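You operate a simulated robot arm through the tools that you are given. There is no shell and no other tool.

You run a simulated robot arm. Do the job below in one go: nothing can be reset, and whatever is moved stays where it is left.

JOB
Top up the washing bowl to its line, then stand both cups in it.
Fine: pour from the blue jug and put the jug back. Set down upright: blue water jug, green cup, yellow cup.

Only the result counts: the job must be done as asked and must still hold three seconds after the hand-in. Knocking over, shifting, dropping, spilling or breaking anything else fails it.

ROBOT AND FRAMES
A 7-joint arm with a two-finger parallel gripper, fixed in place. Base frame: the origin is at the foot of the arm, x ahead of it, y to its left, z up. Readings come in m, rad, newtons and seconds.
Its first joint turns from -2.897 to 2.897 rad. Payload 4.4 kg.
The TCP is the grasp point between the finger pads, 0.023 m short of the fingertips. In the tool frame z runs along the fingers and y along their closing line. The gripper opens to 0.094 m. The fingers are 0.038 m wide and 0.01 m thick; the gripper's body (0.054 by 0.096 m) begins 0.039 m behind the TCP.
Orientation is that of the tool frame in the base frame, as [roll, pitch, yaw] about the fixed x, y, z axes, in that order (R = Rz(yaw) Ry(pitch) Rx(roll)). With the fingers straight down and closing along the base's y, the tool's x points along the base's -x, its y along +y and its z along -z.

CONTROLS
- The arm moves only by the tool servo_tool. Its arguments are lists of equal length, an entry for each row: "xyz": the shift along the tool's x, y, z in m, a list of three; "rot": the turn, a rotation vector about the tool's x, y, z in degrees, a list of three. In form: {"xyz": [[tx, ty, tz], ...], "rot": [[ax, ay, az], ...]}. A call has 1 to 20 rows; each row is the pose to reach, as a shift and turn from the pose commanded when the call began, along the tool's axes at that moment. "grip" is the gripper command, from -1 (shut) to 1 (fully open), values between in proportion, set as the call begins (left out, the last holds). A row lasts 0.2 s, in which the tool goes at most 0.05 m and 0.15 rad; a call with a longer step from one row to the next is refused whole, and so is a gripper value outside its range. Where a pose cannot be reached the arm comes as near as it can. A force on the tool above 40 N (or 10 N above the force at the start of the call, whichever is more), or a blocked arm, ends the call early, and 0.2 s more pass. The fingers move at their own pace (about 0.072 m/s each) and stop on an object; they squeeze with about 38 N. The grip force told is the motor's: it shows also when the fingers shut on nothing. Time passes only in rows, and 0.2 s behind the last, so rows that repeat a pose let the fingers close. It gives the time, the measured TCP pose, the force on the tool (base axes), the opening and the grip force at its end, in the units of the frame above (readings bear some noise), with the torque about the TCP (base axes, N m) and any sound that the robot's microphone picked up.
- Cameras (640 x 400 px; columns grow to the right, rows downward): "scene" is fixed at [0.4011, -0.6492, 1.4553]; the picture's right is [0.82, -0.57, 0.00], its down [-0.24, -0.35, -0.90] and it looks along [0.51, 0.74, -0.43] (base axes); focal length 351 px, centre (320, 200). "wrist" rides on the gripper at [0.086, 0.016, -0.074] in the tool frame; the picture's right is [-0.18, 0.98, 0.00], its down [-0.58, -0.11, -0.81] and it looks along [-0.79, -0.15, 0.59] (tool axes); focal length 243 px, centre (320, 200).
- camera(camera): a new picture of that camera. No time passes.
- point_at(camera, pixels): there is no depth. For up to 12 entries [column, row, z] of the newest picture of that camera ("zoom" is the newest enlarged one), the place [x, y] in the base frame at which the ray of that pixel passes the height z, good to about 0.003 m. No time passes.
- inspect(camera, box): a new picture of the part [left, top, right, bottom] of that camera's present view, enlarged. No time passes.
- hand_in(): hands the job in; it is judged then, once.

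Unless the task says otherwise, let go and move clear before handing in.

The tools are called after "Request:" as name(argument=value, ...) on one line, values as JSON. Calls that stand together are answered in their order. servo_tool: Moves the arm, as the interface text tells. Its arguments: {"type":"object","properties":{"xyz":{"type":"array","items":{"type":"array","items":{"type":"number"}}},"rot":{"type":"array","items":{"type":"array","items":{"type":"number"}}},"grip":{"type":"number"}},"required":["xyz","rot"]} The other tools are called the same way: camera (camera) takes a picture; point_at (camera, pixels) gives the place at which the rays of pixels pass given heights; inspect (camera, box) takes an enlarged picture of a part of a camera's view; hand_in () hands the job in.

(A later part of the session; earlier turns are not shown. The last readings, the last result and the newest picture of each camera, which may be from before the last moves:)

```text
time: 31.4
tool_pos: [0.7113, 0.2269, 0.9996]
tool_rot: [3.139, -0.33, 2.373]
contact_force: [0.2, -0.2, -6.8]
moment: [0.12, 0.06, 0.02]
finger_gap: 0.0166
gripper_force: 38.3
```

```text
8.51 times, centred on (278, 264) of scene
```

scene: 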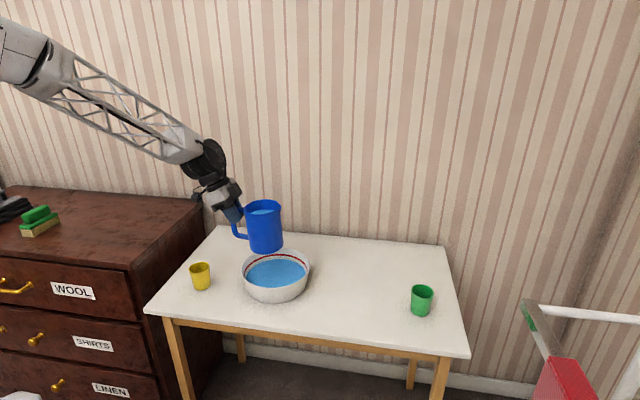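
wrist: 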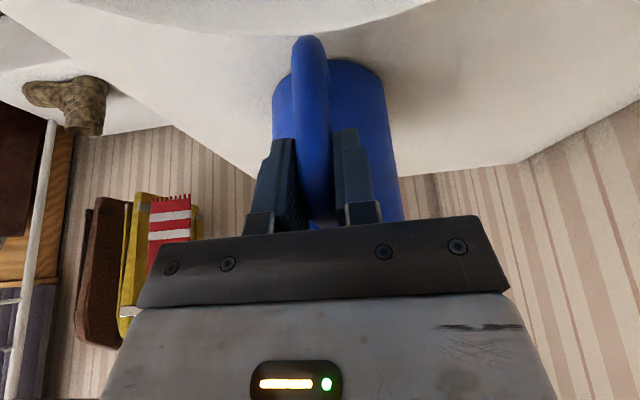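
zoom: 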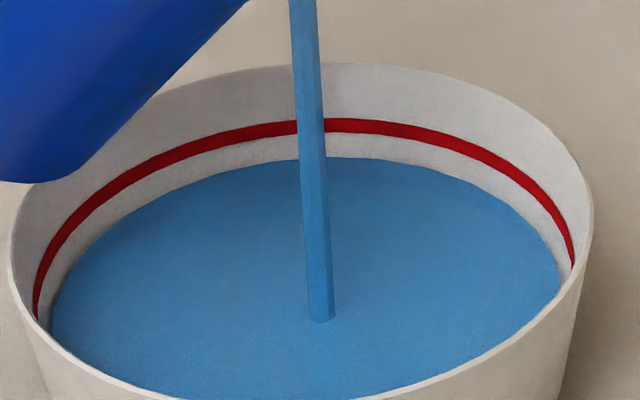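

In the 8.5x zoom the water's back edge is at row 158 and the red band at rows 118–132. I'll keep pouring with slightly more tilt.

Request:
servo_tool(xyz=[[0, 0, 0], [0, 0, 0], [0, 0, 0], [0, 0, 0], [0, 0, 0], [0, 0, 0], [0, 0, 0]], rot=[[0, 2, 0], [0, 4, 0], [0, 4, 0], [0, 4, 0], [0, 4, 0], [0, 4, 0], [0, 4, 0]])

Request:
inspect(camera="scene", box=[240, 240, 315, 287])

Request:
inspect(camera="scene", box=[180, 180, 340, 310])

```text
time: 33.0
tool_pos: [0.7109, 0.2262, 0.9994]
tool_rot: [3.139, -0.401, 2.375]
contact_force: [-0.6, -0.6, -6.6]
moment: [0.05, 0.05, -0.01]
finger_gap: 0.0169
gripper_force: 38.9
```

```text
8.51 times, centred on (278, 264) of scene
```

zoom: 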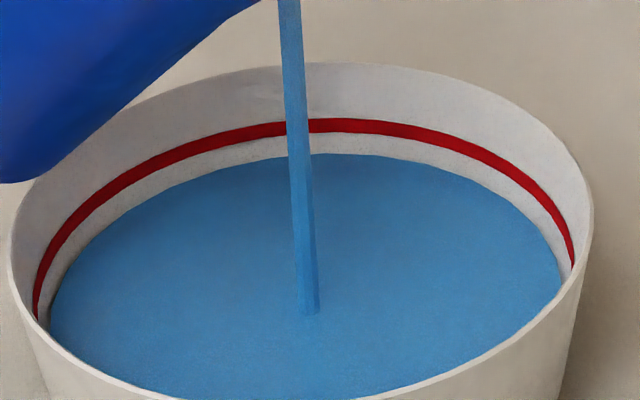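

```text
3.08 times, centred on (260, 245) of scene
```

zoom: 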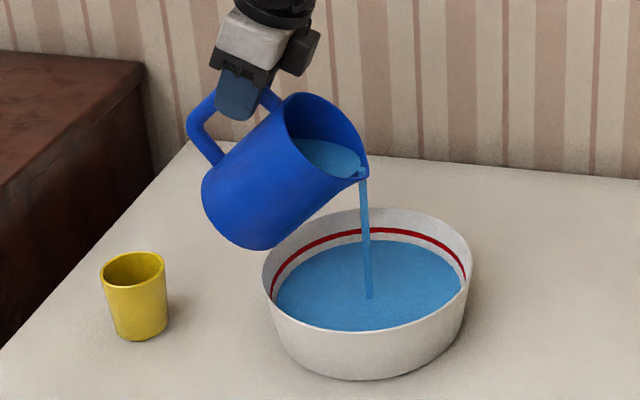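

The water edge rose to row 153 and the band centre is at about row 125. I'll continue.

Request:
servo_tool(xyz=[[0, 0, 0], [0, 0, 0], [0, 0, 0], [0, 0, 0], [0, 0, 0], [0, 0, 0], [0, 0, 0], [0, 0, 0]], rot=[[0, 3, 0], [0, 5, 0], [0, 5, 0], [0, 5, 0], [0, 5, 0], [0, 5, 0], [0, 5, 0], [0, 5, 0]])

Request:
inspect(camera="scene", box=[240, 240, 315, 287])

Request:
inspect(camera="scene", box=[180, 180, 340, 310])

```text
time: 34.8
tool_pos: [0.7109, 0.2269, 0.9999]
tool_rot: [3.14, -0.486, 2.376]
contact_force: [-0.7, 0.3, -6.7]
moment: [-0.01, 0.01, 0.0]
finger_gap: 0.0167
gripper_force: 38.1
```

```text
8.51 times, centred on (278, 264) of scene
```

zoom: 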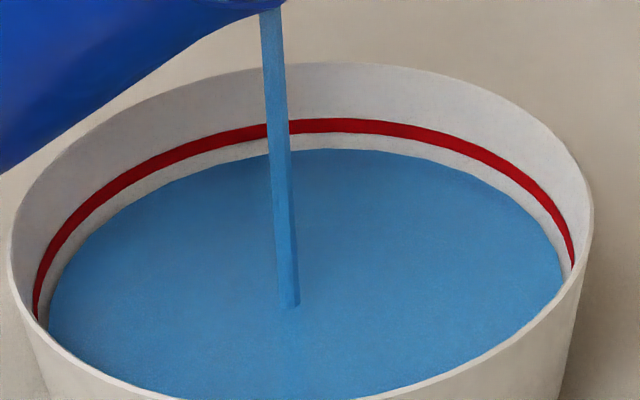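

```text
3.08 times, centred on (260, 245) of scene
```

zoom: 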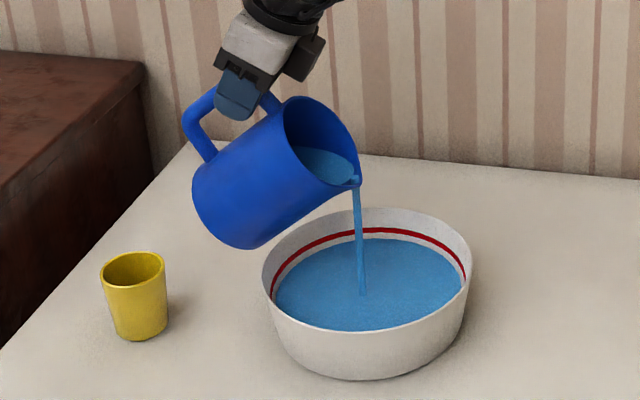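

The edge is now at row 149. I'll add 6° and hold.

Request:
servo_tool(xyz=[[0, 0, 0], [0, 0, 0], [0, 0, 0], [0, 0, 0], [0, 0, 0], [0, 0, 0], [0, 0, 0], [0, 0, 0], [0, 0, 0]], rot=[[0, 3, 0], [0, 6, 0], [0, 6, 0], [0, 6, 0], [0, 6, 0], [0, 6, 0], [0, 6, 0], [0, 6, 0], [0, 6, 0]])

Request:
inspect(camera="scene", box=[240, 240, 315, 287])

Request:
inspect(camera="scene", box=[180, 180, 340, 310])

```text
time: 36.8
tool_pos: [0.7102, 0.2267, 0.998]
tool_rot: [3.14, -0.591, 2.374]
contact_force: [-1.1, -0.1, -4.6]
moment: [0.01, 0.0, 0.0]
finger_gap: 0.0168
gripper_force: 37.9
```

```text
8.51 times, centred on (278, 264) of scene
```

zoom: 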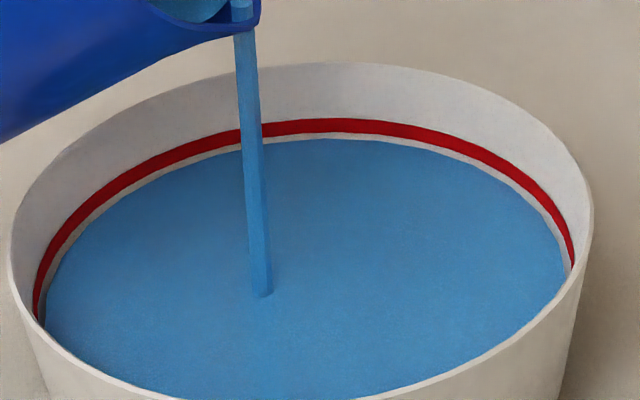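

```text
3.08 times, centred on (260, 245) of scene
```

zoom: 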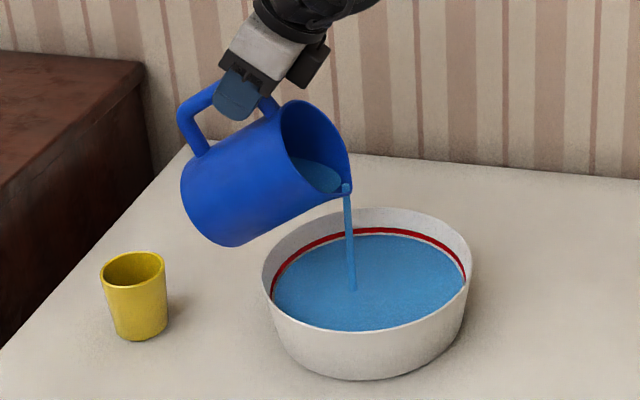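

The edge is at row 139, close to the band (118–132), and still flowing. I'll hold briefly and recheck.

Request:
servo_tool(xyz=[[0, 0, 0], [0, 0, 0], [0, 0, 0]], rot=[[0, 0, 0], [0, 0, 0], [0, 0, 0]])

Request:
inspect(camera="scene", box=[240, 240, 315, 287])

```text
time: 37.6
tool_pos: [0.7098, 0.2278, 0.9997]
tool_rot: [3.14, -0.593, 2.375]
contact_force: [0.0, 0.3, -4.9]
moment: [0.0, 0.0, 0.02]
finger_gap: 0.0167
gripper_force: 37.9
```

```text
8.51 times, centred on (278, 264) of scene
```

zoom: 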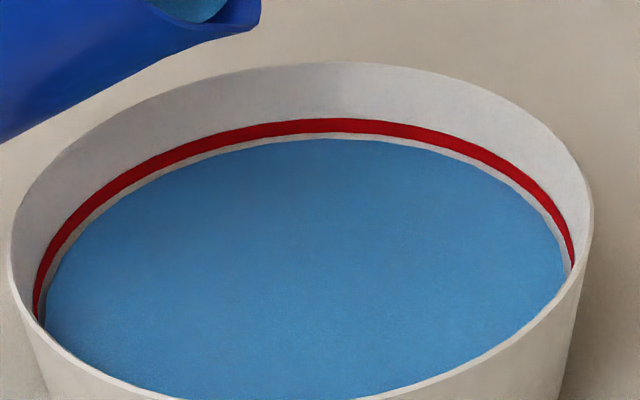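

The flow has stopped with the edge at row 138.5; the last 6° gave 10 rows. About 12 more rows reaches the band centre, so I'll add 5° and let it drain.

Request:
servo_tool(xyz=[[0, 0, 0], [0, 0, 0], [0, 0, 0], [0, 0, 0], [0, 0, 0], [0, 0, 0], [0, 0, 0], [0, 0, 0]], rot=[[0, 2.5, 0], [0, 5, 0], [0, 5, 0], [0, 5, 0], [0, 5, 0], [0, 5, 0], [0, 5, 0], [0, 5, 0]])

Request:
inspect(camera="scene", box=[240, 240, 315, 287])

```text
time: 39.4
tool_pos: [0.711, 0.2268, 0.9975]
tool_rot: [3.139, -0.68, 2.375]
contact_force: [0.6, 0.1, -4.1]
moment: [-0.02, -0.02, -0.04]
finger_gap: 0.0167
gripper_force: 37.8
```

```text
8.51 times, centred on (278, 264) of scene
```

zoom: 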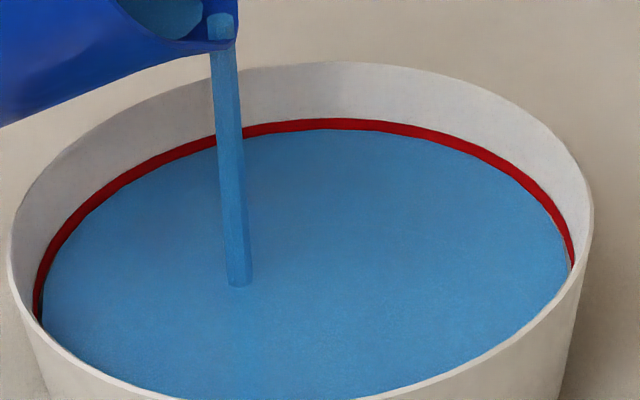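

The edge is at row 130, already touching the band's lower edge, with the stream still running. One more short hold.

Request:
servo_tool(xyz=[[0, 0, 0]], rot=[[0, 0, 0]])

Request:
inspect(camera="scene", box=[240, 240, 315, 287])

```text
time: 39.8
tool_pos: [0.7102, 0.2281, 0.9995]
tool_rot: [3.14, -0.679, 2.374]
contact_force: [0.6, 0.8, -4.0]
moment: [-0.04, -0.03, 0.01]
finger_gap: 0.0169
gripper_force: 37.6
```

```text
8.51 times, centred on (278, 264) of scene
```

zoom: 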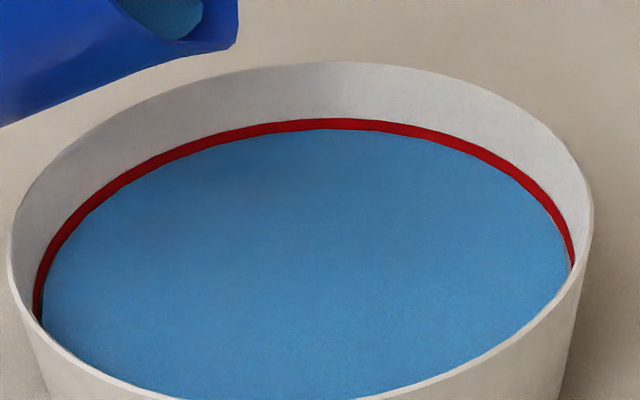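

The flow has stopped with the edge at row 128.5, inside the red band (118–132), so the bowl is at its line. I'll tilt the jug back upright (about −64°).

Request:
servo_tool(xyz=[[0, 0, 0], [0, 0, 0], [0, 0, 0], [0, 0, 0], [0, 0, 0], [0, 0, 0], [0, 0, 0], [0, 0, 0], [0, 0, 0], [0, 0, 0], [0, 0, 0], [0, 0, 0], [0, 0, 0]], rot=[[0, -4, 0], [0, -10, 0], [0, -16, 0], [0, -22, 0], [0, -28, 0], [0, -34, 0], [0, -40, 0], [0, -46, 0], [0, -52, 0], [0, -57, 0], [0, -61, 0], [0, -63.9, 0], [0, -63.9, 0]])

Request:
inspect(camera="scene", box=[180, 180, 340, 310])

Request:
inspect(camera="scene", box=[240, 240, 315, 287])

```text
time: 42.6
tool_pos: [0.7099, 0.226, 0.9997]
tool_rot: [3.141, 0.435, 2.373]
contact_force: [-0.2, -0.3, -4.3]
moment: [0.2, 0.17, -0.02]
finger_gap: 0.0166
gripper_force: 37.4
```

```text
3.08 times, centred on (260, 245) of scene
```

zoom: 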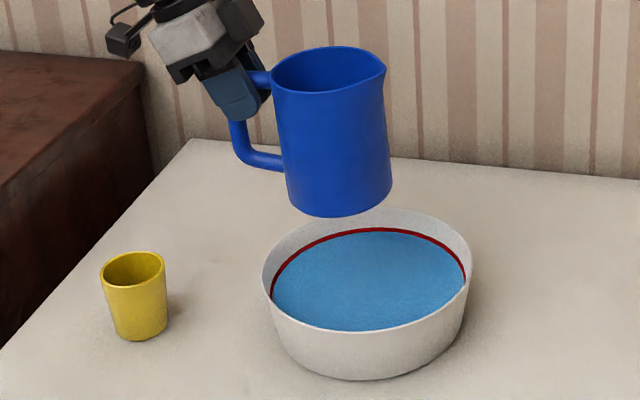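

```text
8.51 times, centred on (278, 264) of scene
```

zoom: 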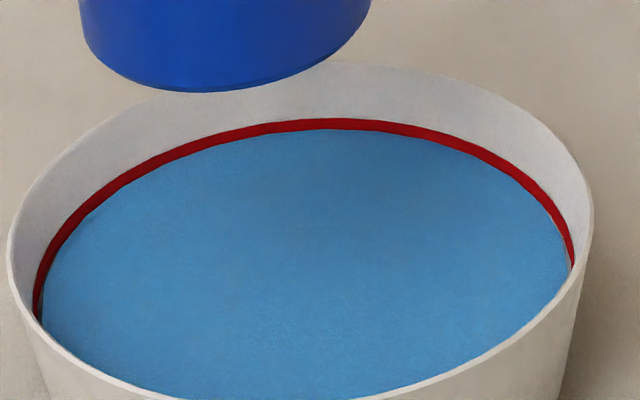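

The jug is upright again and about 0.35 kg lighter, and the bowl level stayed in the band. I'll carry it back above its original spot.

Request:
servo_tool(xyz=[[-0.0083, -0.0005, 0.0044], [-0.023, -0.0013, 0.0123], [-0.0413, -0.0024, 0.0222], [-0.062, -0.0035, 0.0333], [-0.0827, -0.0047, 0.0444], [-0.1033, -0.0059, 0.0555], [-0.124, -0.0071, 0.0666], [-0.1446, -0.0083, 0.0777], [-0.1653, -0.0094, 0.0888], [-0.186, -0.0106, 0.0999], [-0.2043, -0.0117, 0.1097], [-0.2181, -0.0124, 0.1171], [-0.2264, -0.0129, 0.1216], [-0.2296, -0.0131, 0.1233], [-0.2296, -0.0131, 0.1233]], rot=[[0, 0, 0], [0, 0, 0], [0, 0, 0], [0, 0, 0], [0, 0, 0], [0, 0, 0], [0, 0, 0], [0, 0, 0], [0, 0, 0], [0, 0, 0], [0, 0, 0], [0, 0, 0], [0, 0, 0], [0, 0, 0], [0, 0, 0]])

Request:
inspect(camera="scene", box=[220, 150, 420, 310])

```text
time: 45.8
tool_pos: [0.888, 0.0361, 0.9836]
tool_rot: [3.139, 0.436, 2.373]
contact_force: [0.5, 0.9, -3.1]
moment: [0.14, 0.18, 0.03]
finger_gap: 0.0166
gripper_force: 38.0
```

```text
2.50 times, centred on (320, 230) of scene
```

zoom: 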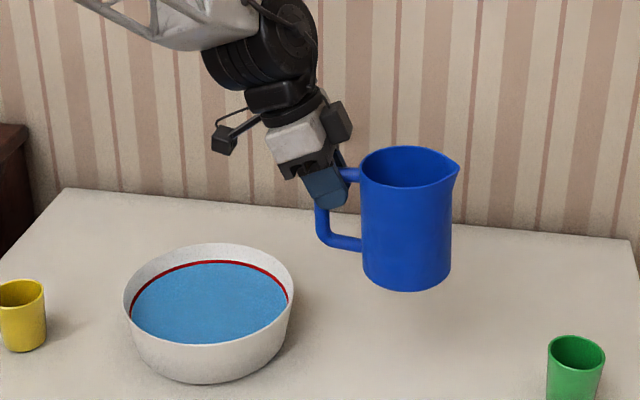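

Same pose as on the way out. I'll lower to a few millimetres above the table, slowing at the end.

Request:
servo_tool(xyz=[[0.0042, 0, 0.0091], [0.0106, 0, 0.0226], [0.0169, 0, 0.0362], [0.0232, 0, 0.0498], [0.0296, 0, 0.0634], [0.0359, 0, 0.077], [0.0423, 0, 0.0906], [0.0473, 0, 0.1015], [0.0516, 0, 0.1105], [0.0541, 0, 0.116], [0.0558, 0, 0.1196], [0.0558, 0, 0.1196]], rot=[[0, 0, 0], [0, 0, 0], [0, 0, 0], [0, 0, 0], [0, 0, 0], [0, 0, 0], [0, 0, 0], [0, 0, 0], [0, 0, 0], [0, 0, 0], [0, 0, 0], [0, 0, 0]])

Request:
inspect(camera="scene", box=[300, 225, 380, 310])

```text
time: 48.4
tool_pos: [0.8889, 0.0374, 0.852]
tool_rot: [3.141, 0.437, 2.374]
contact_force: [0.6, 0.0, -4.1]
moment: [0.16, 0.17, 0.0]
finger_gap: 0.0167
gripper_force: 38.2
```

```text
4.71 times, centred on (340, 268) of scene
```

zoom: 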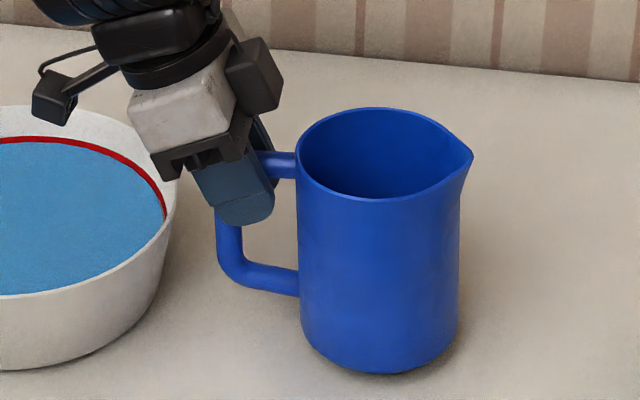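

The jug is about 8 mm above the table. I'll lower in small steps, watching the force.

Request:
servo_tool(xyz=[[0.0008, 0, 0.0018], [0.0017, 0, 0.0036], [0.0023, 0, 0.005]], rot=[[0, 0, 0], [0, 0, 0], [0, 0, 0]])

Request:
servo_tool(xyz=[[0.0006, 0, 0.0014], [0.0006, 0, 0.0014]], rot=[[0, 0, 0], [0, 0, 0]])

Request:
inspect(camera="scene", box=[300, 225, 380, 310])

```text
time: 49.2
tool_pos: [0.8889, 0.0367, 0.8471]
tool_rot: [3.141, 0.44, 2.374]
contact_force: [-0.5, 0.0, -3.8]
moment: [0.14, 0.18, -0.02]
finger_gap: 0.0167
gripper_force: 38.2
```

```text
time: 49.8
tool_pos: [0.8893, 0.0368, 0.8467]
tool_rot: [3.14, 0.436, 2.373]
contact_force: [0.2, -0.3, -4.2]
moment: [0.17, 0.19, 0.0]
finger_gap: 0.0169
gripper_force: 37.6
```

```text
4.71 times, centred on (340, 268) of scene
```

zoom: 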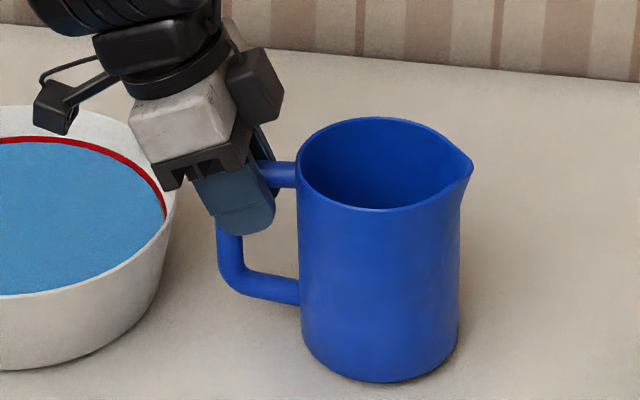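

It's still hanging (−4.2 N). The bottom edge is at zoom row 382 against 390 when it was on the table, so about 4–5 mm to go.

Request:
servo_tool(xyz=[[0.0004, 0, 0.0009], [0.0008, 0, 0.0018], [0.0008, 0, 0.0018]], rot=[[0, 0, 0], [0, 0, 0], [0, 0, 0]])

Request:
servo_tool(xyz=[[0.0004, 0, 0.0009], [0.0006, 0, 0.0014], [0.0006, 0, 0.0014]], rot=[[0, 0, 0], [0, 0, 0], [0, 0, 0]])

Request:
inspect(camera="scene", box=[300, 225, 380, 310])

```text
time: 50.6
tool_pos: [0.8887, 0.0373, 0.8433]
tool_rot: [3.14, 0.437, 2.375]
contact_force: [0.4, -0.2, 0.3]
moment: [0.01, -0.02, -0.01]
finger_gap: 0.0165
gripper_force: 38.1
```

```text
time: 51.4
tool_pos: [0.89, 0.0378, 0.8434]
tool_rot: [3.138, 0.436, 2.373]
contact_force: [-4.7, 6.5, 23.3]
moment: [-0.07, -0.15, 0.03]
finger_gap: 0.0166
gripper_force: 38.2
```

```text
4.71 times, centred on (340, 268) of scene
```

zoom: 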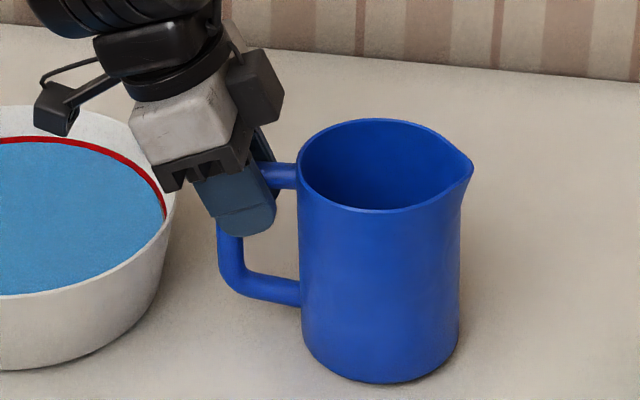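

The jug is now seated (+23 N of push). I'll back off 1.4 mm to relieve the force and then open the fingers.

Request:
servo_tool(xyz=[[-0.0006, 0, -0.0014], [-0.0006, 0, -0.0014]], rot=[[0, 0, 0], [0, 0, 0]])

Request:
servo_tool(xyz=[[0, 0, 0], [0, 0, 0], [0, 0, 0], [0, 0, 0]], rot=[[0, 0, 0], [0, 0, 0], [0, 0, 0], [0, 0, 0]], grip=1)

Request:
camera(camera="wrist")

Request:
inspect(camera="scene", box=[300, 225, 380, 310])

```text
time: 52.0
tool_pos: [0.8893, 0.0362, 0.8437]
tool_rot: [3.138, 0.435, 2.372]
contact_force: [2.7, 0.4, 12.0]
moment: [-0.28, -0.61, 0.09]
finger_gap: 0.0167
gripper_force: 37.9
```

```text
time: 53.0
tool_pos: [0.8899, 0.0368, 0.8449]
tool_rot: [3.138, 0.436, 2.372]
contact_force: [-0.5, 0.1, 0.1]
moment: [-0.03, -0.01, 0.0]
finger_gap: 0.094
gripper_force: 0.1
```

```text
taken
```

wrist: 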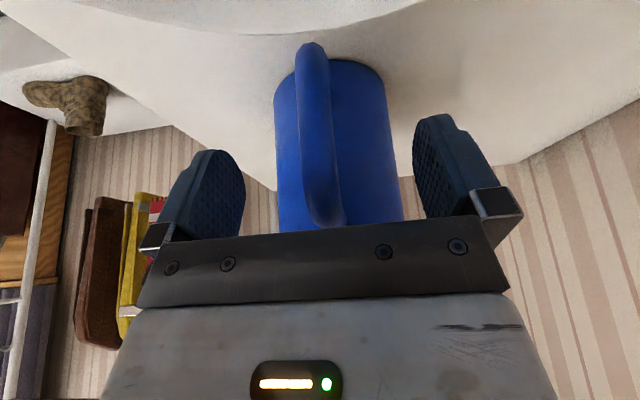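

```text
4.71 times, centred on (340, 268) of scene
```

zoom: 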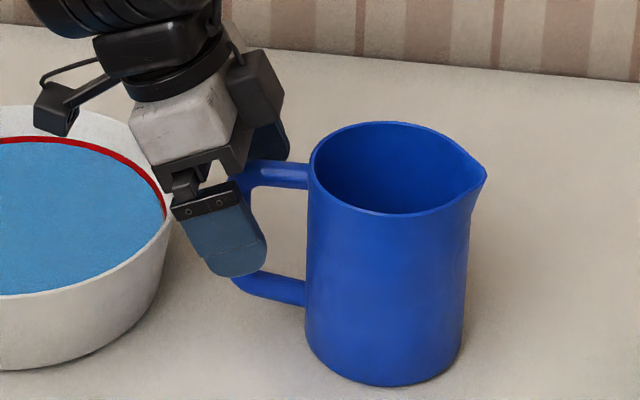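

The jug stands upright and free, within a few mm of its original place. I'll retract along the fingers.

Request:
servo_tool(xyz=[[0, 0, -0.015], [0, 0, -0.04], [0, 0, -0.07], [0, 0, -0.11], [0, 0, -0.15], [0, 0, -0.19], [0, 0, -0.19]], rot=[[0, 0, 0], [0, 0, 0], [0, 0, 0], [0, 0, 0], [0, 0, 0], [0, 0, 0], [0, 0, 0]])

Request:
camera(camera="scene")

Request:
inspect(camera="scene", box=[380, 270, 460, 320])

Request:
inspect(camera="scene", box=[230, 240, 390, 340])

```text
time: 54.6
tool_pos: [0.8316, 0.0909, 1.0152]
tool_rot: [3.139, 0.435, 2.371]
contact_force: [0.0, 0.2, 0.5]
moment: [-0.01, 0.0, 0.01]
finger_gap: 0.0942
gripper_force: 0.1
```

```text
taken
```

scene: 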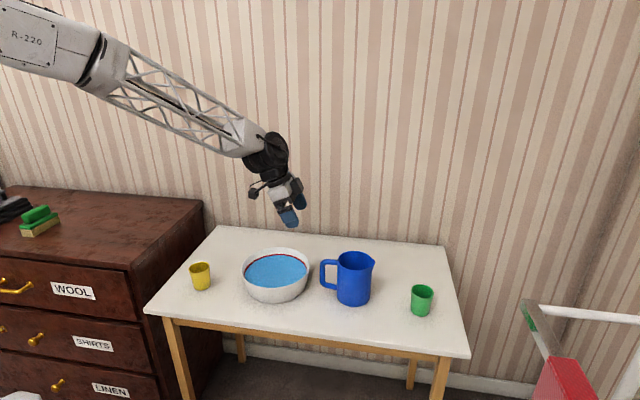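

```text
8.00 times, centred on (420, 295) of scene
```

zoom: 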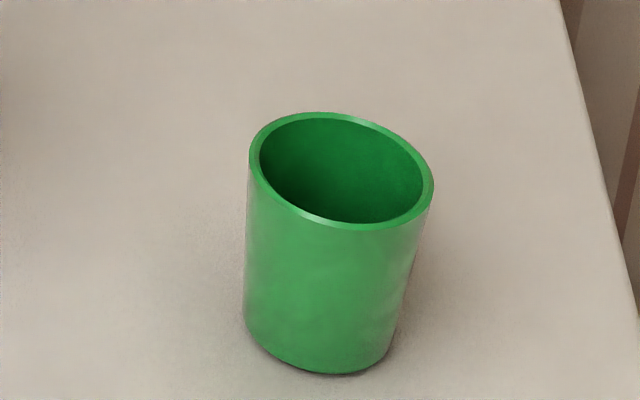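

```text
4.00 times, centred on (310, 290) of scene
```

zoom: 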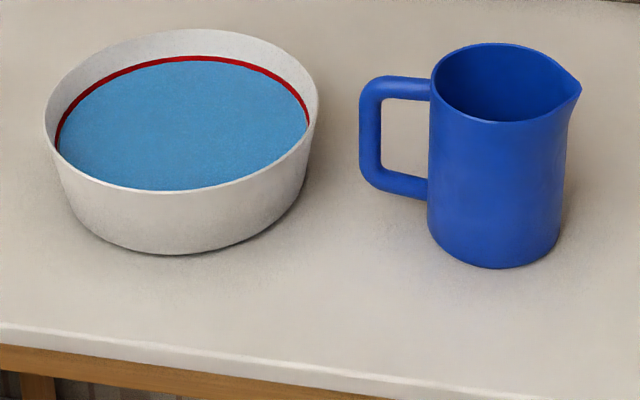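

The jug is back, the bowl is at its line, and nothing else has moved. Next, the cups: I'll straighten the tool, move over clear space, and try turning it 124° so the wrist camera sits on the outer side for the tilted pick of the far green cup.

Request:
servo_tool(xyz=[[0.0255, -0.0077, -0.0266], [0.051, -0.0153, -0.0532], [0.0765, -0.023, -0.0798], [0.102, -0.0307, -0.1063], [0.1275, -0.0383, -0.1329], [0.153, -0.046, -0.1595], [0.153, -0.046, -0.1595]], rot=[[0, 5, 0], [0, 10, 0], [0, 15, 0], [0, 20, 0], [0, 25, 0], [0, 25, 0], [0, 25, 0]])

Request:
servo_tool(xyz=[[0, 0, 0], [0, 0, 0], [0, 0, 0], [0, 0, 0], [0, 0, 0], [0, 0, 0], [0, 0, 0], [0, 0, 0], [0, 0, 0], [0, 0, 0], [0, 0, 0], [0, 0, 0], [0, 0, 0], [0, 0, 0], [0, 0, 0], [0, 0, 0], [0, 0, 0]], rot=[[0, 0, 8], [0, 0, 16], [0, 0, 24], [0, 0, 32], [0, 0, 40], [0, 0, 48], [0, 0, 56], [0, 0, 64], [0, 0, 72], [0, 0, 80], [0, 0, 88], [0, 0, 96], [0, 0, 104], [0, 0, 112], [0, 0, 120], [0, 0, 124], [0, 0, 124]])

Request:
camera(camera="scene")

Request:
camera(camera="wrist")

```text
time: 56.2
tool_pos: [0.6507, 0.204, 1.0965]
tool_rot: [3.139, -0.002, 2.374]
contact_force: [-0.1, -0.9, -0.2]
moment: [0.0, 0.03, -0.02]
finger_gap: 0.094
gripper_force: 0.0
```

```text
time: 59.8
tool_pos: [0.652, 0.186, 1.0799]
tool_rot: [-3.122, -0.004, 0.407]
contact_force: [0.1, -0.7, 0.3]
moment: [0.0, 0.0, -0.01]
finger_gap: 0.094
gripper_force: 0.1
out of reach, approached as far as the arm can: row 14, 15, 16, 17
```

```text
taken
```

scene: 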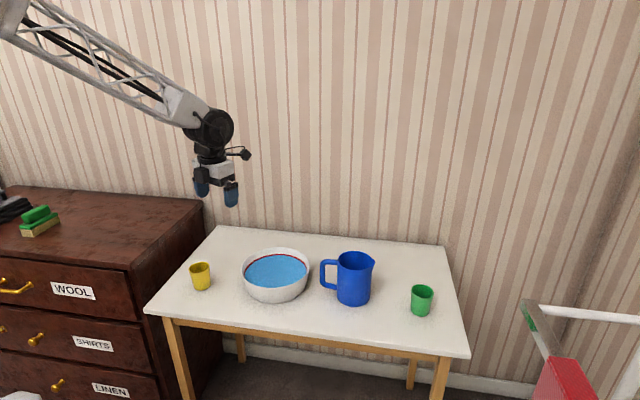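

```text
taken
```

wrist: 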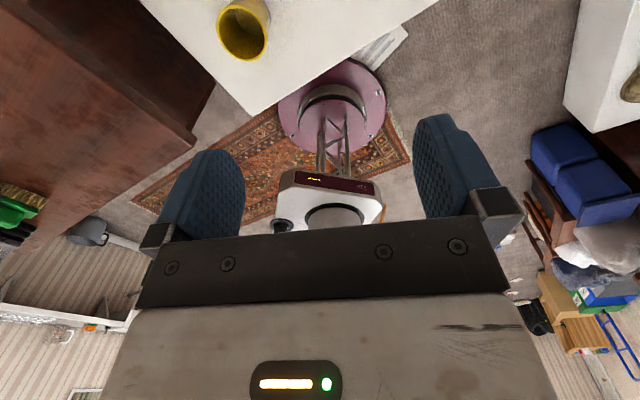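

The wrist's limit stopped the turn at yaw 23° (0.407 rad), which is nearly the flipped orientation and still usable. I'll back off from the limit a bit and check the pose.

Request:
servo_tool(xyz=[[0, 0, 0], [0, 0, 0], [0, 0, 0]], rot=[[0, 0, -7], [0, 0, -14], [0, 0, -14]])

```text
time: 60.6
tool_pos: [0.6519, 0.1871, 1.0801]
tool_rot: [-3.122, -0.009, 0.652]
contact_force: [0.0, -0.1, 0.6]
moment: [-0.02, 0.0, 0.01]
finger_gap: 0.0942
gripper_force: 0.0
```

The commanded pose follows the measured one, so I can correct it. Now I'll move above the yellow cup at (0.597, 0.283), levelling the small roll error.

Request:
servo_tool(xyz=[[0.003, -0.022, 0.02], [0.006, -0.044, 0.04], [0.009, -0.066, 0.065], [0.012, -0.088, 0.09], [0.0146, -0.1096, 0.11], [0.0146, -0.1096, 0.13], [0.0146, -0.1096, 0.13]], rot=[[-0.5, -0.2, 3], [-1.1, -0.5, 6], [-1.1, -0.5, 9.4], [-1.1, -0.5, 9.4], [-1.1, -0.5, 9.4], [-1.1, -0.5, 9.4], [-1.1, -0.5, 9.4]])

Request:
camera(camera="wrist")

Request:
inspect(camera="scene", box=[150, 170, 310, 310])

```text
time: 62.2
tool_pos: [0.6089, 0.2521, 0.9617]
tool_rot: [-3.117, -0.003, 0.503]
contact_force: [0.6, -0.9, -0.8]
moment: [0.0, 0.0, -0.03]
finger_gap: 0.094
gripper_force: 0.0
out of reach, approached as far as the arm can: row 3, 4, 5, 6, 7
```

```text
taken
```

wrist: 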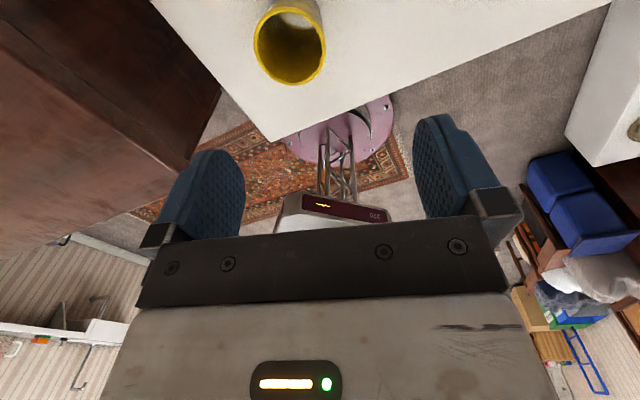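

```text
2.86 times, centred on (230, 240) of scene
```

zoom: 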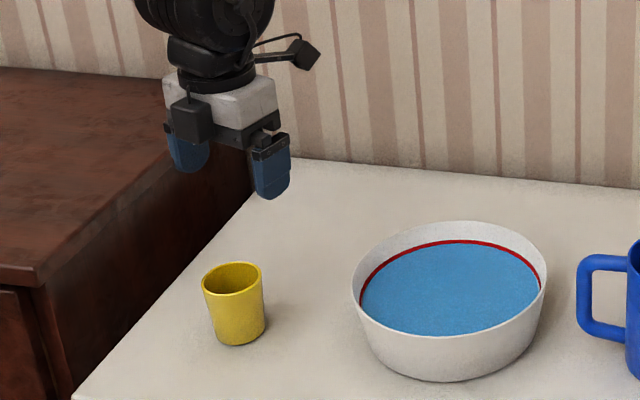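

The wrist limit depends on azimuth, so for picking the yellow cup I'll use yaw 55° and turn later at the bowl. Correcting now.

Request:
servo_tool(xyz=[[0.001, -0.008, 0], [0.002, -0.016, 0.008], [0.003, -0.024, 0.016], [0.0045, -0.0328, 0.024], [0.0045, -0.0328, 0.032], [0.0045, -0.0328, 0.032]], rot=[[-0.4, 0, -8], [-0.8, 0, -16], [-1.2, 0, -24], [-1.4, 0, -26], [-1.4, 0, -26], [-1.4, 0, -26]])

Request:
camera(camera="wrist")

Request:
inspect(camera="scene", box=[150, 190, 260, 310])

```text
time: 63.6
tool_pos: [0.5987, 0.2835, 0.9299]
tool_rot: [3.118, 0.005, 0.941]
contact_force: [-0.3, 0.0, 0.4]
moment: [-0.03, 0.04, 0.02]
finger_gap: 0.094
gripper_force: 0.0
```

```text
taken
```

wrist: 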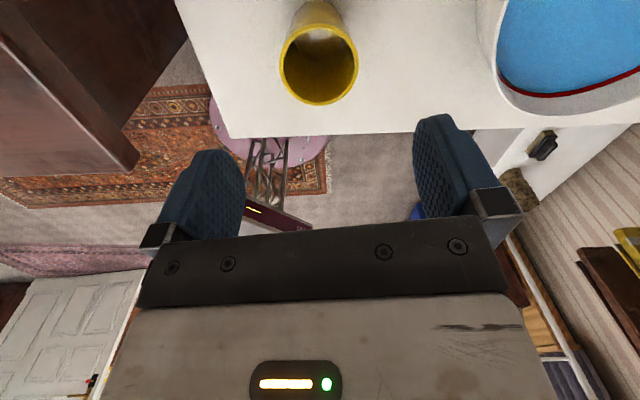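

```text
3.33 times, centred on (205, 250) of scene
```

zoom: 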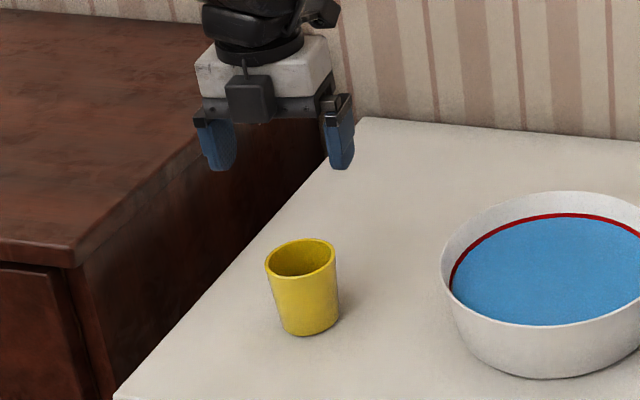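

The cup is directly ahead in the wrist view with its rim centre at about (319,68). I'll verify its coordinates.

Request:
inspect(camera="wrist", box=[260, 0, 380, 110])

Request:
point_at(camera="wrist", pixels=[[319, 68, 0.81], [280, 68, 0.81], [358, 68, 0.81], [319, 105, 0.81], [319, 30, 0.81], [319, 68, 0.8]])

```text
3.64 times, centred on (320, 55) of wrist
```

zoom: 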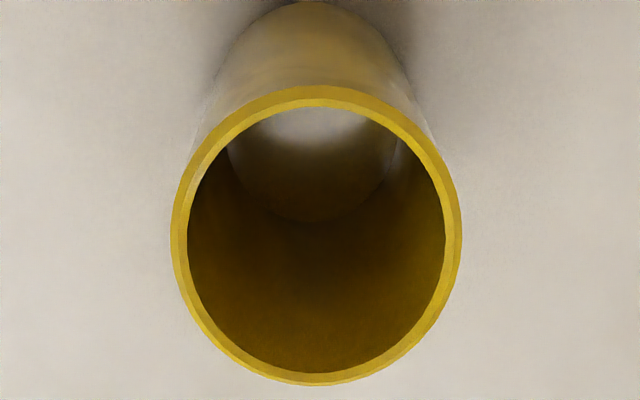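

```text
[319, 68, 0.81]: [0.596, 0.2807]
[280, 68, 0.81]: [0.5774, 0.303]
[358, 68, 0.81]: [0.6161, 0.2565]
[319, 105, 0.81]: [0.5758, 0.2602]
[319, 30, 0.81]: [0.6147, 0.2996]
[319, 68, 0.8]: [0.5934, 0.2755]
```

The yellow rim centre is at (0.597, 0.2815) with a diameter of about 0.06 m. I'll level the tool and descend to just above the rim first.

Request:
servo_tool(xyz=[[-0.0026, -0.002, 0.025], [-0.0026, -0.003, 0.055], [-0.0026, -0.0034, 0.08], [-0.0026, -0.0034, 0.08]], rot=[[0.7, 0, 0], [1.35, 0, 0], [1.35, 0, 0], [1.35, 0, 0]])

Request:
inspect(camera="scene", box=[150, 210, 250, 310])

Request:
camera(camera="wrist")

```text
time: 64.6
tool_pos: [0.5967, 0.2822, 0.8509]
tool_rot: [-3.139, 0.005, 0.941]
contact_force: [0.2, 0.3, 0.8]
moment: [-0.01, -0.02, -0.04]
finger_gap: 0.0943
gripper_force: 0.1
```

```text
4.00 times, centred on (200, 260) of scene
```

zoom: 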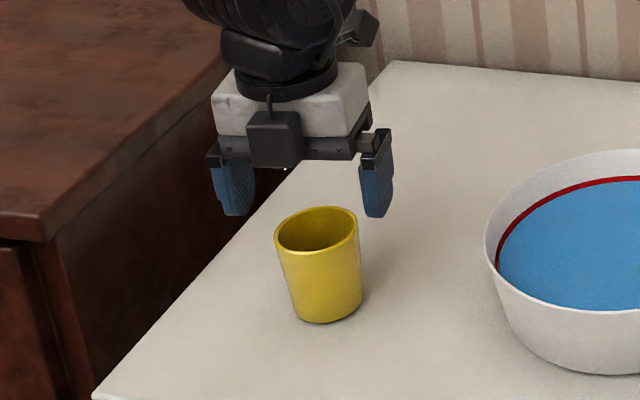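

```text
taken
```

wrist: 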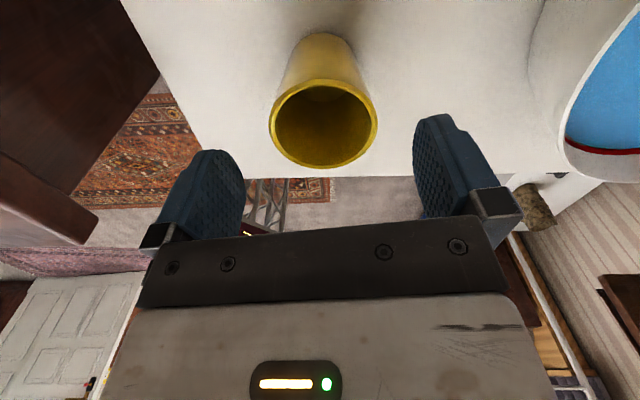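

Fingers are clear on both sides of the cup. I'll descend to z≈0.793 and close.

Request:
servo_tool(xyz=[[0, 0, 0.02], [0, 0, 0.04], [0, 0, 0.058], [0, 0, 0.058]], rot=[[0, 0, 0], [0, 0, 0], [0, 0, 0], [0, 0, 0]])

Request:
servo_tool(xyz=[[0, 0, 0], [0, 0, 0], [0, 0, 0], [0, 0, 0]], rot=[[0, 0, 0], [0, 0, 0], [0, 0, 0], [0, 0, 0]], grip=-1)

Request:
inspect(camera="scene", box=[150, 210, 250, 310])

```text
time: 65.6
tool_pos: [0.5942, 0.2816, 0.794]
tool_rot: [-3.14, 0.005, 0.941]
contact_force: [-0.7, 0.0, 0.8]
moment: [0.01, 0.01, -0.01]
finger_gap: 0.094
gripper_force: 0.0
```

```text
time: 66.6
tool_pos: [0.594, 0.282, 0.793]
tool_rot: [-3.14, 0.006, 0.94]
contact_force: [0.2, -0.5, 0.3]
moment: [0.0, -0.03, 0.02]
finger_gap: 0.0529
gripper_force: 37.7
```

```text
4.00 times, centred on (200, 260) of scene
```

zoom: 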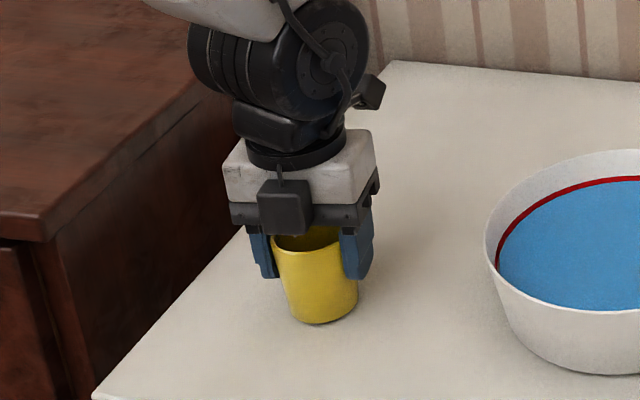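

The yellow cup is gripped (gap 0.0529 m). I'll lift it.

Request:
servo_tool(xyz=[[0, 0, -0.004], [0, 0, -0.01], [0, 0, -0.018], [0, 0, -0.028], [0, 0, -0.028]], rot=[[0, 0, 0], [0, 0, 0], [0, 0, 0], [0, 0, 0], [0, 0, 0]])

Request:
inspect(camera="scene", box=[150, 210, 250, 310])

Request:
servo_tool(xyz=[[0, 0, -0.01], [0, 0, -0.03], [0, 0, -0.055], [0, 0, -0.08], [0, 0, -0.105], [0, 0, -0.125], [0, 0, -0.135], [0, 0, -0.135]], rot=[[0, 0, 0], [0, 0, 0], [0, 0, 0], [0, 0, 0], [0, 0, 0], [0, 0, 0], [0, 0, 0], [0, 0, 0]])

Request:
camera(camera="scene")

Request:
camera(camera="wrist")

```text
time: 67.8
tool_pos: [0.5944, 0.2824, 0.8215]
tool_rot: [-3.139, 0.005, 0.94]
contact_force: [-0.4, -0.5, -0.9]
moment: [0.01, 0.01, -0.01]
finger_gap: 0.0528
gripper_force: 37.8
```

```text
4.00 times, centred on (200, 260) of scene
```

zoom: 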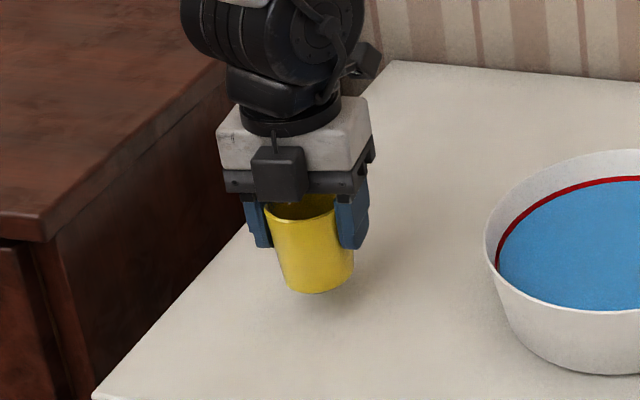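

```text
time: 69.6
tool_pos: [0.5953, 0.2814, 0.9559]
tool_rot: [-3.14, 0.008, 0.941]
contact_force: [0.3, 0.7, -0.6]
moment: [0.01, 0.03, -0.04]
finger_gap: 0.0529
gripper_force: 37.8
```

```text
taken
```

scene: 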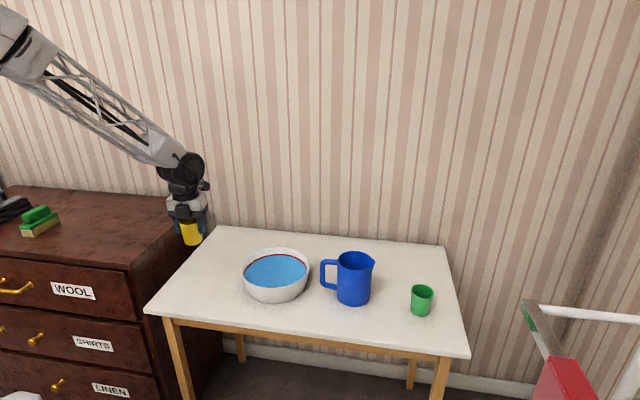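

```text
taken
```

wrist: 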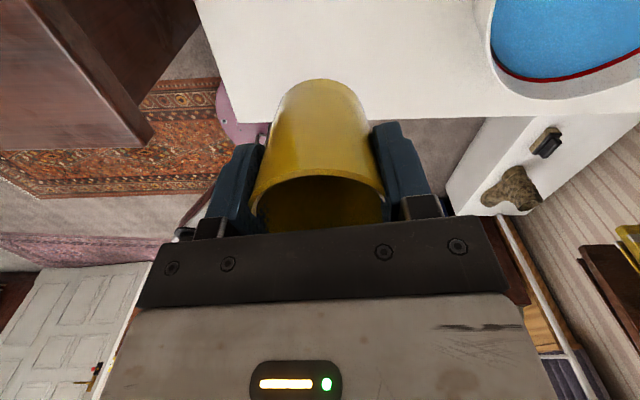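

The yellow cup is held upright. Before placing it I'll refine the bowl centre by sampling rim points in the scene view.

Request:
inspect(camera="scene", box=[236, 243, 316, 305])

```text
6.45 times, centred on (276, 274) of scene
```

zoom: 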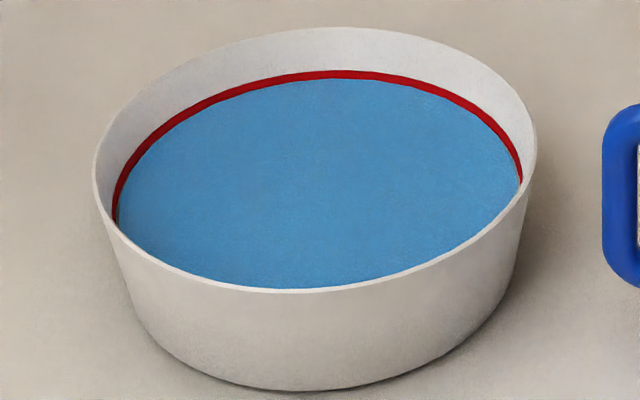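

Request:
point_at(camera="zoom", pixels=[[92, 175, 0.8], [538, 150, 0.8], [340, 27, 0.8], [285, 292, 0.8], [160, 90, 0.8], [470, 60, 0.8], [160, 255, 0.8], [450, 250, 0.8], [275, 390, 0.73], [380, 375, 0.73], [190, 372, 0.73], [480, 310, 0.73]])

```text
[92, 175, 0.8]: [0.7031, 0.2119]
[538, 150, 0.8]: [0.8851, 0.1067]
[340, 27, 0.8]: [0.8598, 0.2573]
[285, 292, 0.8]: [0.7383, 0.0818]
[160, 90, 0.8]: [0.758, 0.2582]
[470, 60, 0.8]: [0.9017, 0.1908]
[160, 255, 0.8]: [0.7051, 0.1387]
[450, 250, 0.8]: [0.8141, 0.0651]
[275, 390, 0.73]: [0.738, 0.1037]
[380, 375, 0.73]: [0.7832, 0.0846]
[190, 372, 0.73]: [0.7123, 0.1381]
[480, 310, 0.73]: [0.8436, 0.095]
```

The scene fit gives a bowl centre of about (0.796, 0.164) with r≈0.104. I'll cross-check with the bowl's part visible in the current wrist view.

Request:
inspect(camera="wrist", box=[470, 0, 640, 110])

```text
3.64 times, centred on (555, 55) of wrist
```

zoom: 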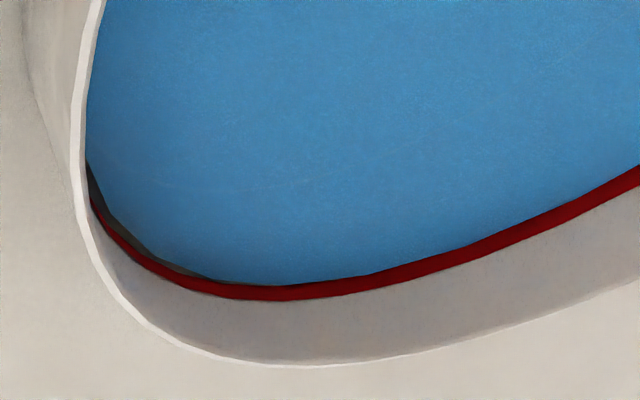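

Request:
point_at(camera="zoom", pixels=[[95, 3, 0.8], [72, 130, 0.8], [85, 225, 0.8], [125, 295, 0.8], [220, 355, 0.8], [350, 363, 0.8], [480, 335, 0.8], [600, 295, 0.8], [220, 355, 0.81], [95, 3, 0.81], [480, 335, 0.81], [480, 335, 0.79]])

```text
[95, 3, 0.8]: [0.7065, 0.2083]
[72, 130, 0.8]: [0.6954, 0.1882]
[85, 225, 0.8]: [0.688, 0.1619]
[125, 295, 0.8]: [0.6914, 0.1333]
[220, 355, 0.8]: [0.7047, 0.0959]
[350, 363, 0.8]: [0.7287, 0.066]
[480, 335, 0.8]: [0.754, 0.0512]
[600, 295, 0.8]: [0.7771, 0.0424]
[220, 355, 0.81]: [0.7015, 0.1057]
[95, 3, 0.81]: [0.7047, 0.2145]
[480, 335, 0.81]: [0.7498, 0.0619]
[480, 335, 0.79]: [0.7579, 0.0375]
```

Combining both views, the bowl centre is about (0.791, 0.158) with rim z≈0.807 and a roomy floor. I'll carry the yellow cup above its spot (0.826, 0.177) and turn to yaw 28°.

Request:
servo_tool(xyz=[[0.003, 0.015, 0], [0.009, 0.042, 0], [0.015, 0.072, 0], [0.021, 0.102, 0], [0.027, 0.132, 0], [0.034, 0.162, 0], [0.04, 0.192, 0], [0.046, 0.222, 0], [0.05, 0.241, 0], [0.052, 0.248, 0], [0.052, 0.248, 0]], rot=[[0, 0, 1], [0, 0, 4], [0, 0, 7], [0, 0, 10], [0, 0, 13], [0, 0, 16], [0, 0, 19], [0, 0, 22], [0, 0, 25], [0, 0, 26], [0, 0, 26]])

Request:
camera(camera="scene")

Request:
inspect(camera="scene", box=[220, 200, 340, 310])

Request:
camera(camera="wrist")

```text
time: 72.0
tool_pos: [0.8273, 0.1802, 0.955]
tool_rot: [3.14, 0.004, 0.487]
contact_force: [0.1, 1.1, -1.4]
moment: [-0.01, 0.0, -0.01]
finger_gap: 0.0528
gripper_force: 37.8
```

```text
taken
```

scene: 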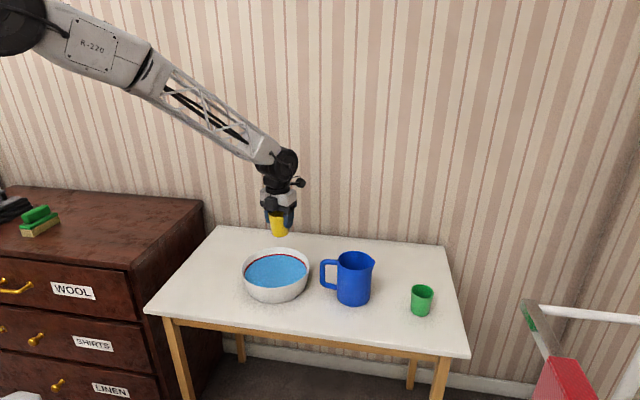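

```text
3.64 times, centred on (280, 255) of scene
```

zoom: 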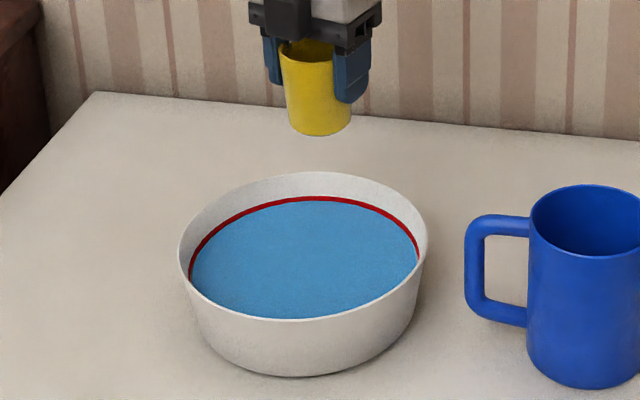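

```text
taken
```

wrist: 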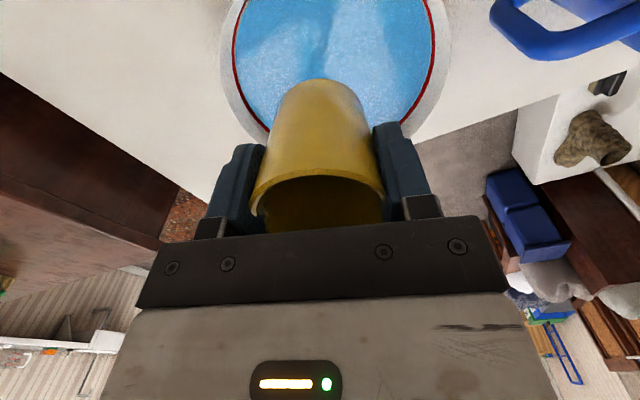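

The cup is above the far half of the bowl. I'll verify against the bowl rim seen in the wrist view before lowering.

Request:
point_at(camera="wrist", pixels=[[221, 50, 0.805], [451, 30, 0.805], [234, 105, 0.805], [437, 100, 0.805], [228, 10, 0.805], [446, 10, 0.805]])

Request:
inspect(camera="wrist", box=[200, 0, 480, 160])

```text
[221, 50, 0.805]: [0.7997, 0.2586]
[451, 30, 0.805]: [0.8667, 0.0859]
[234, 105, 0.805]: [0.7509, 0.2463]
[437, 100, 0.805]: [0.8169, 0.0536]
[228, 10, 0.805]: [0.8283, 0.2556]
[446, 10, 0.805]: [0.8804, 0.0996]
```

```text
2.29 times, centred on (340, 80) of wrist
```

zoom: 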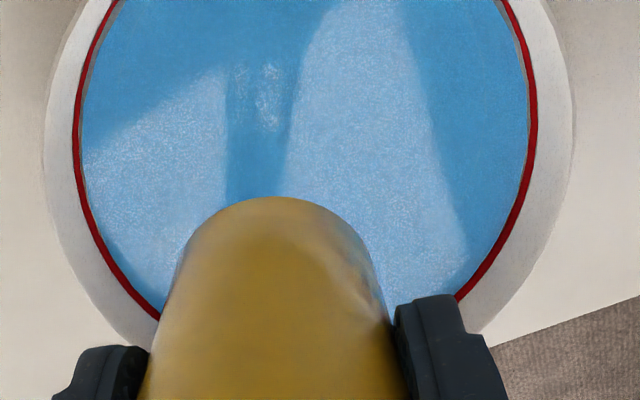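

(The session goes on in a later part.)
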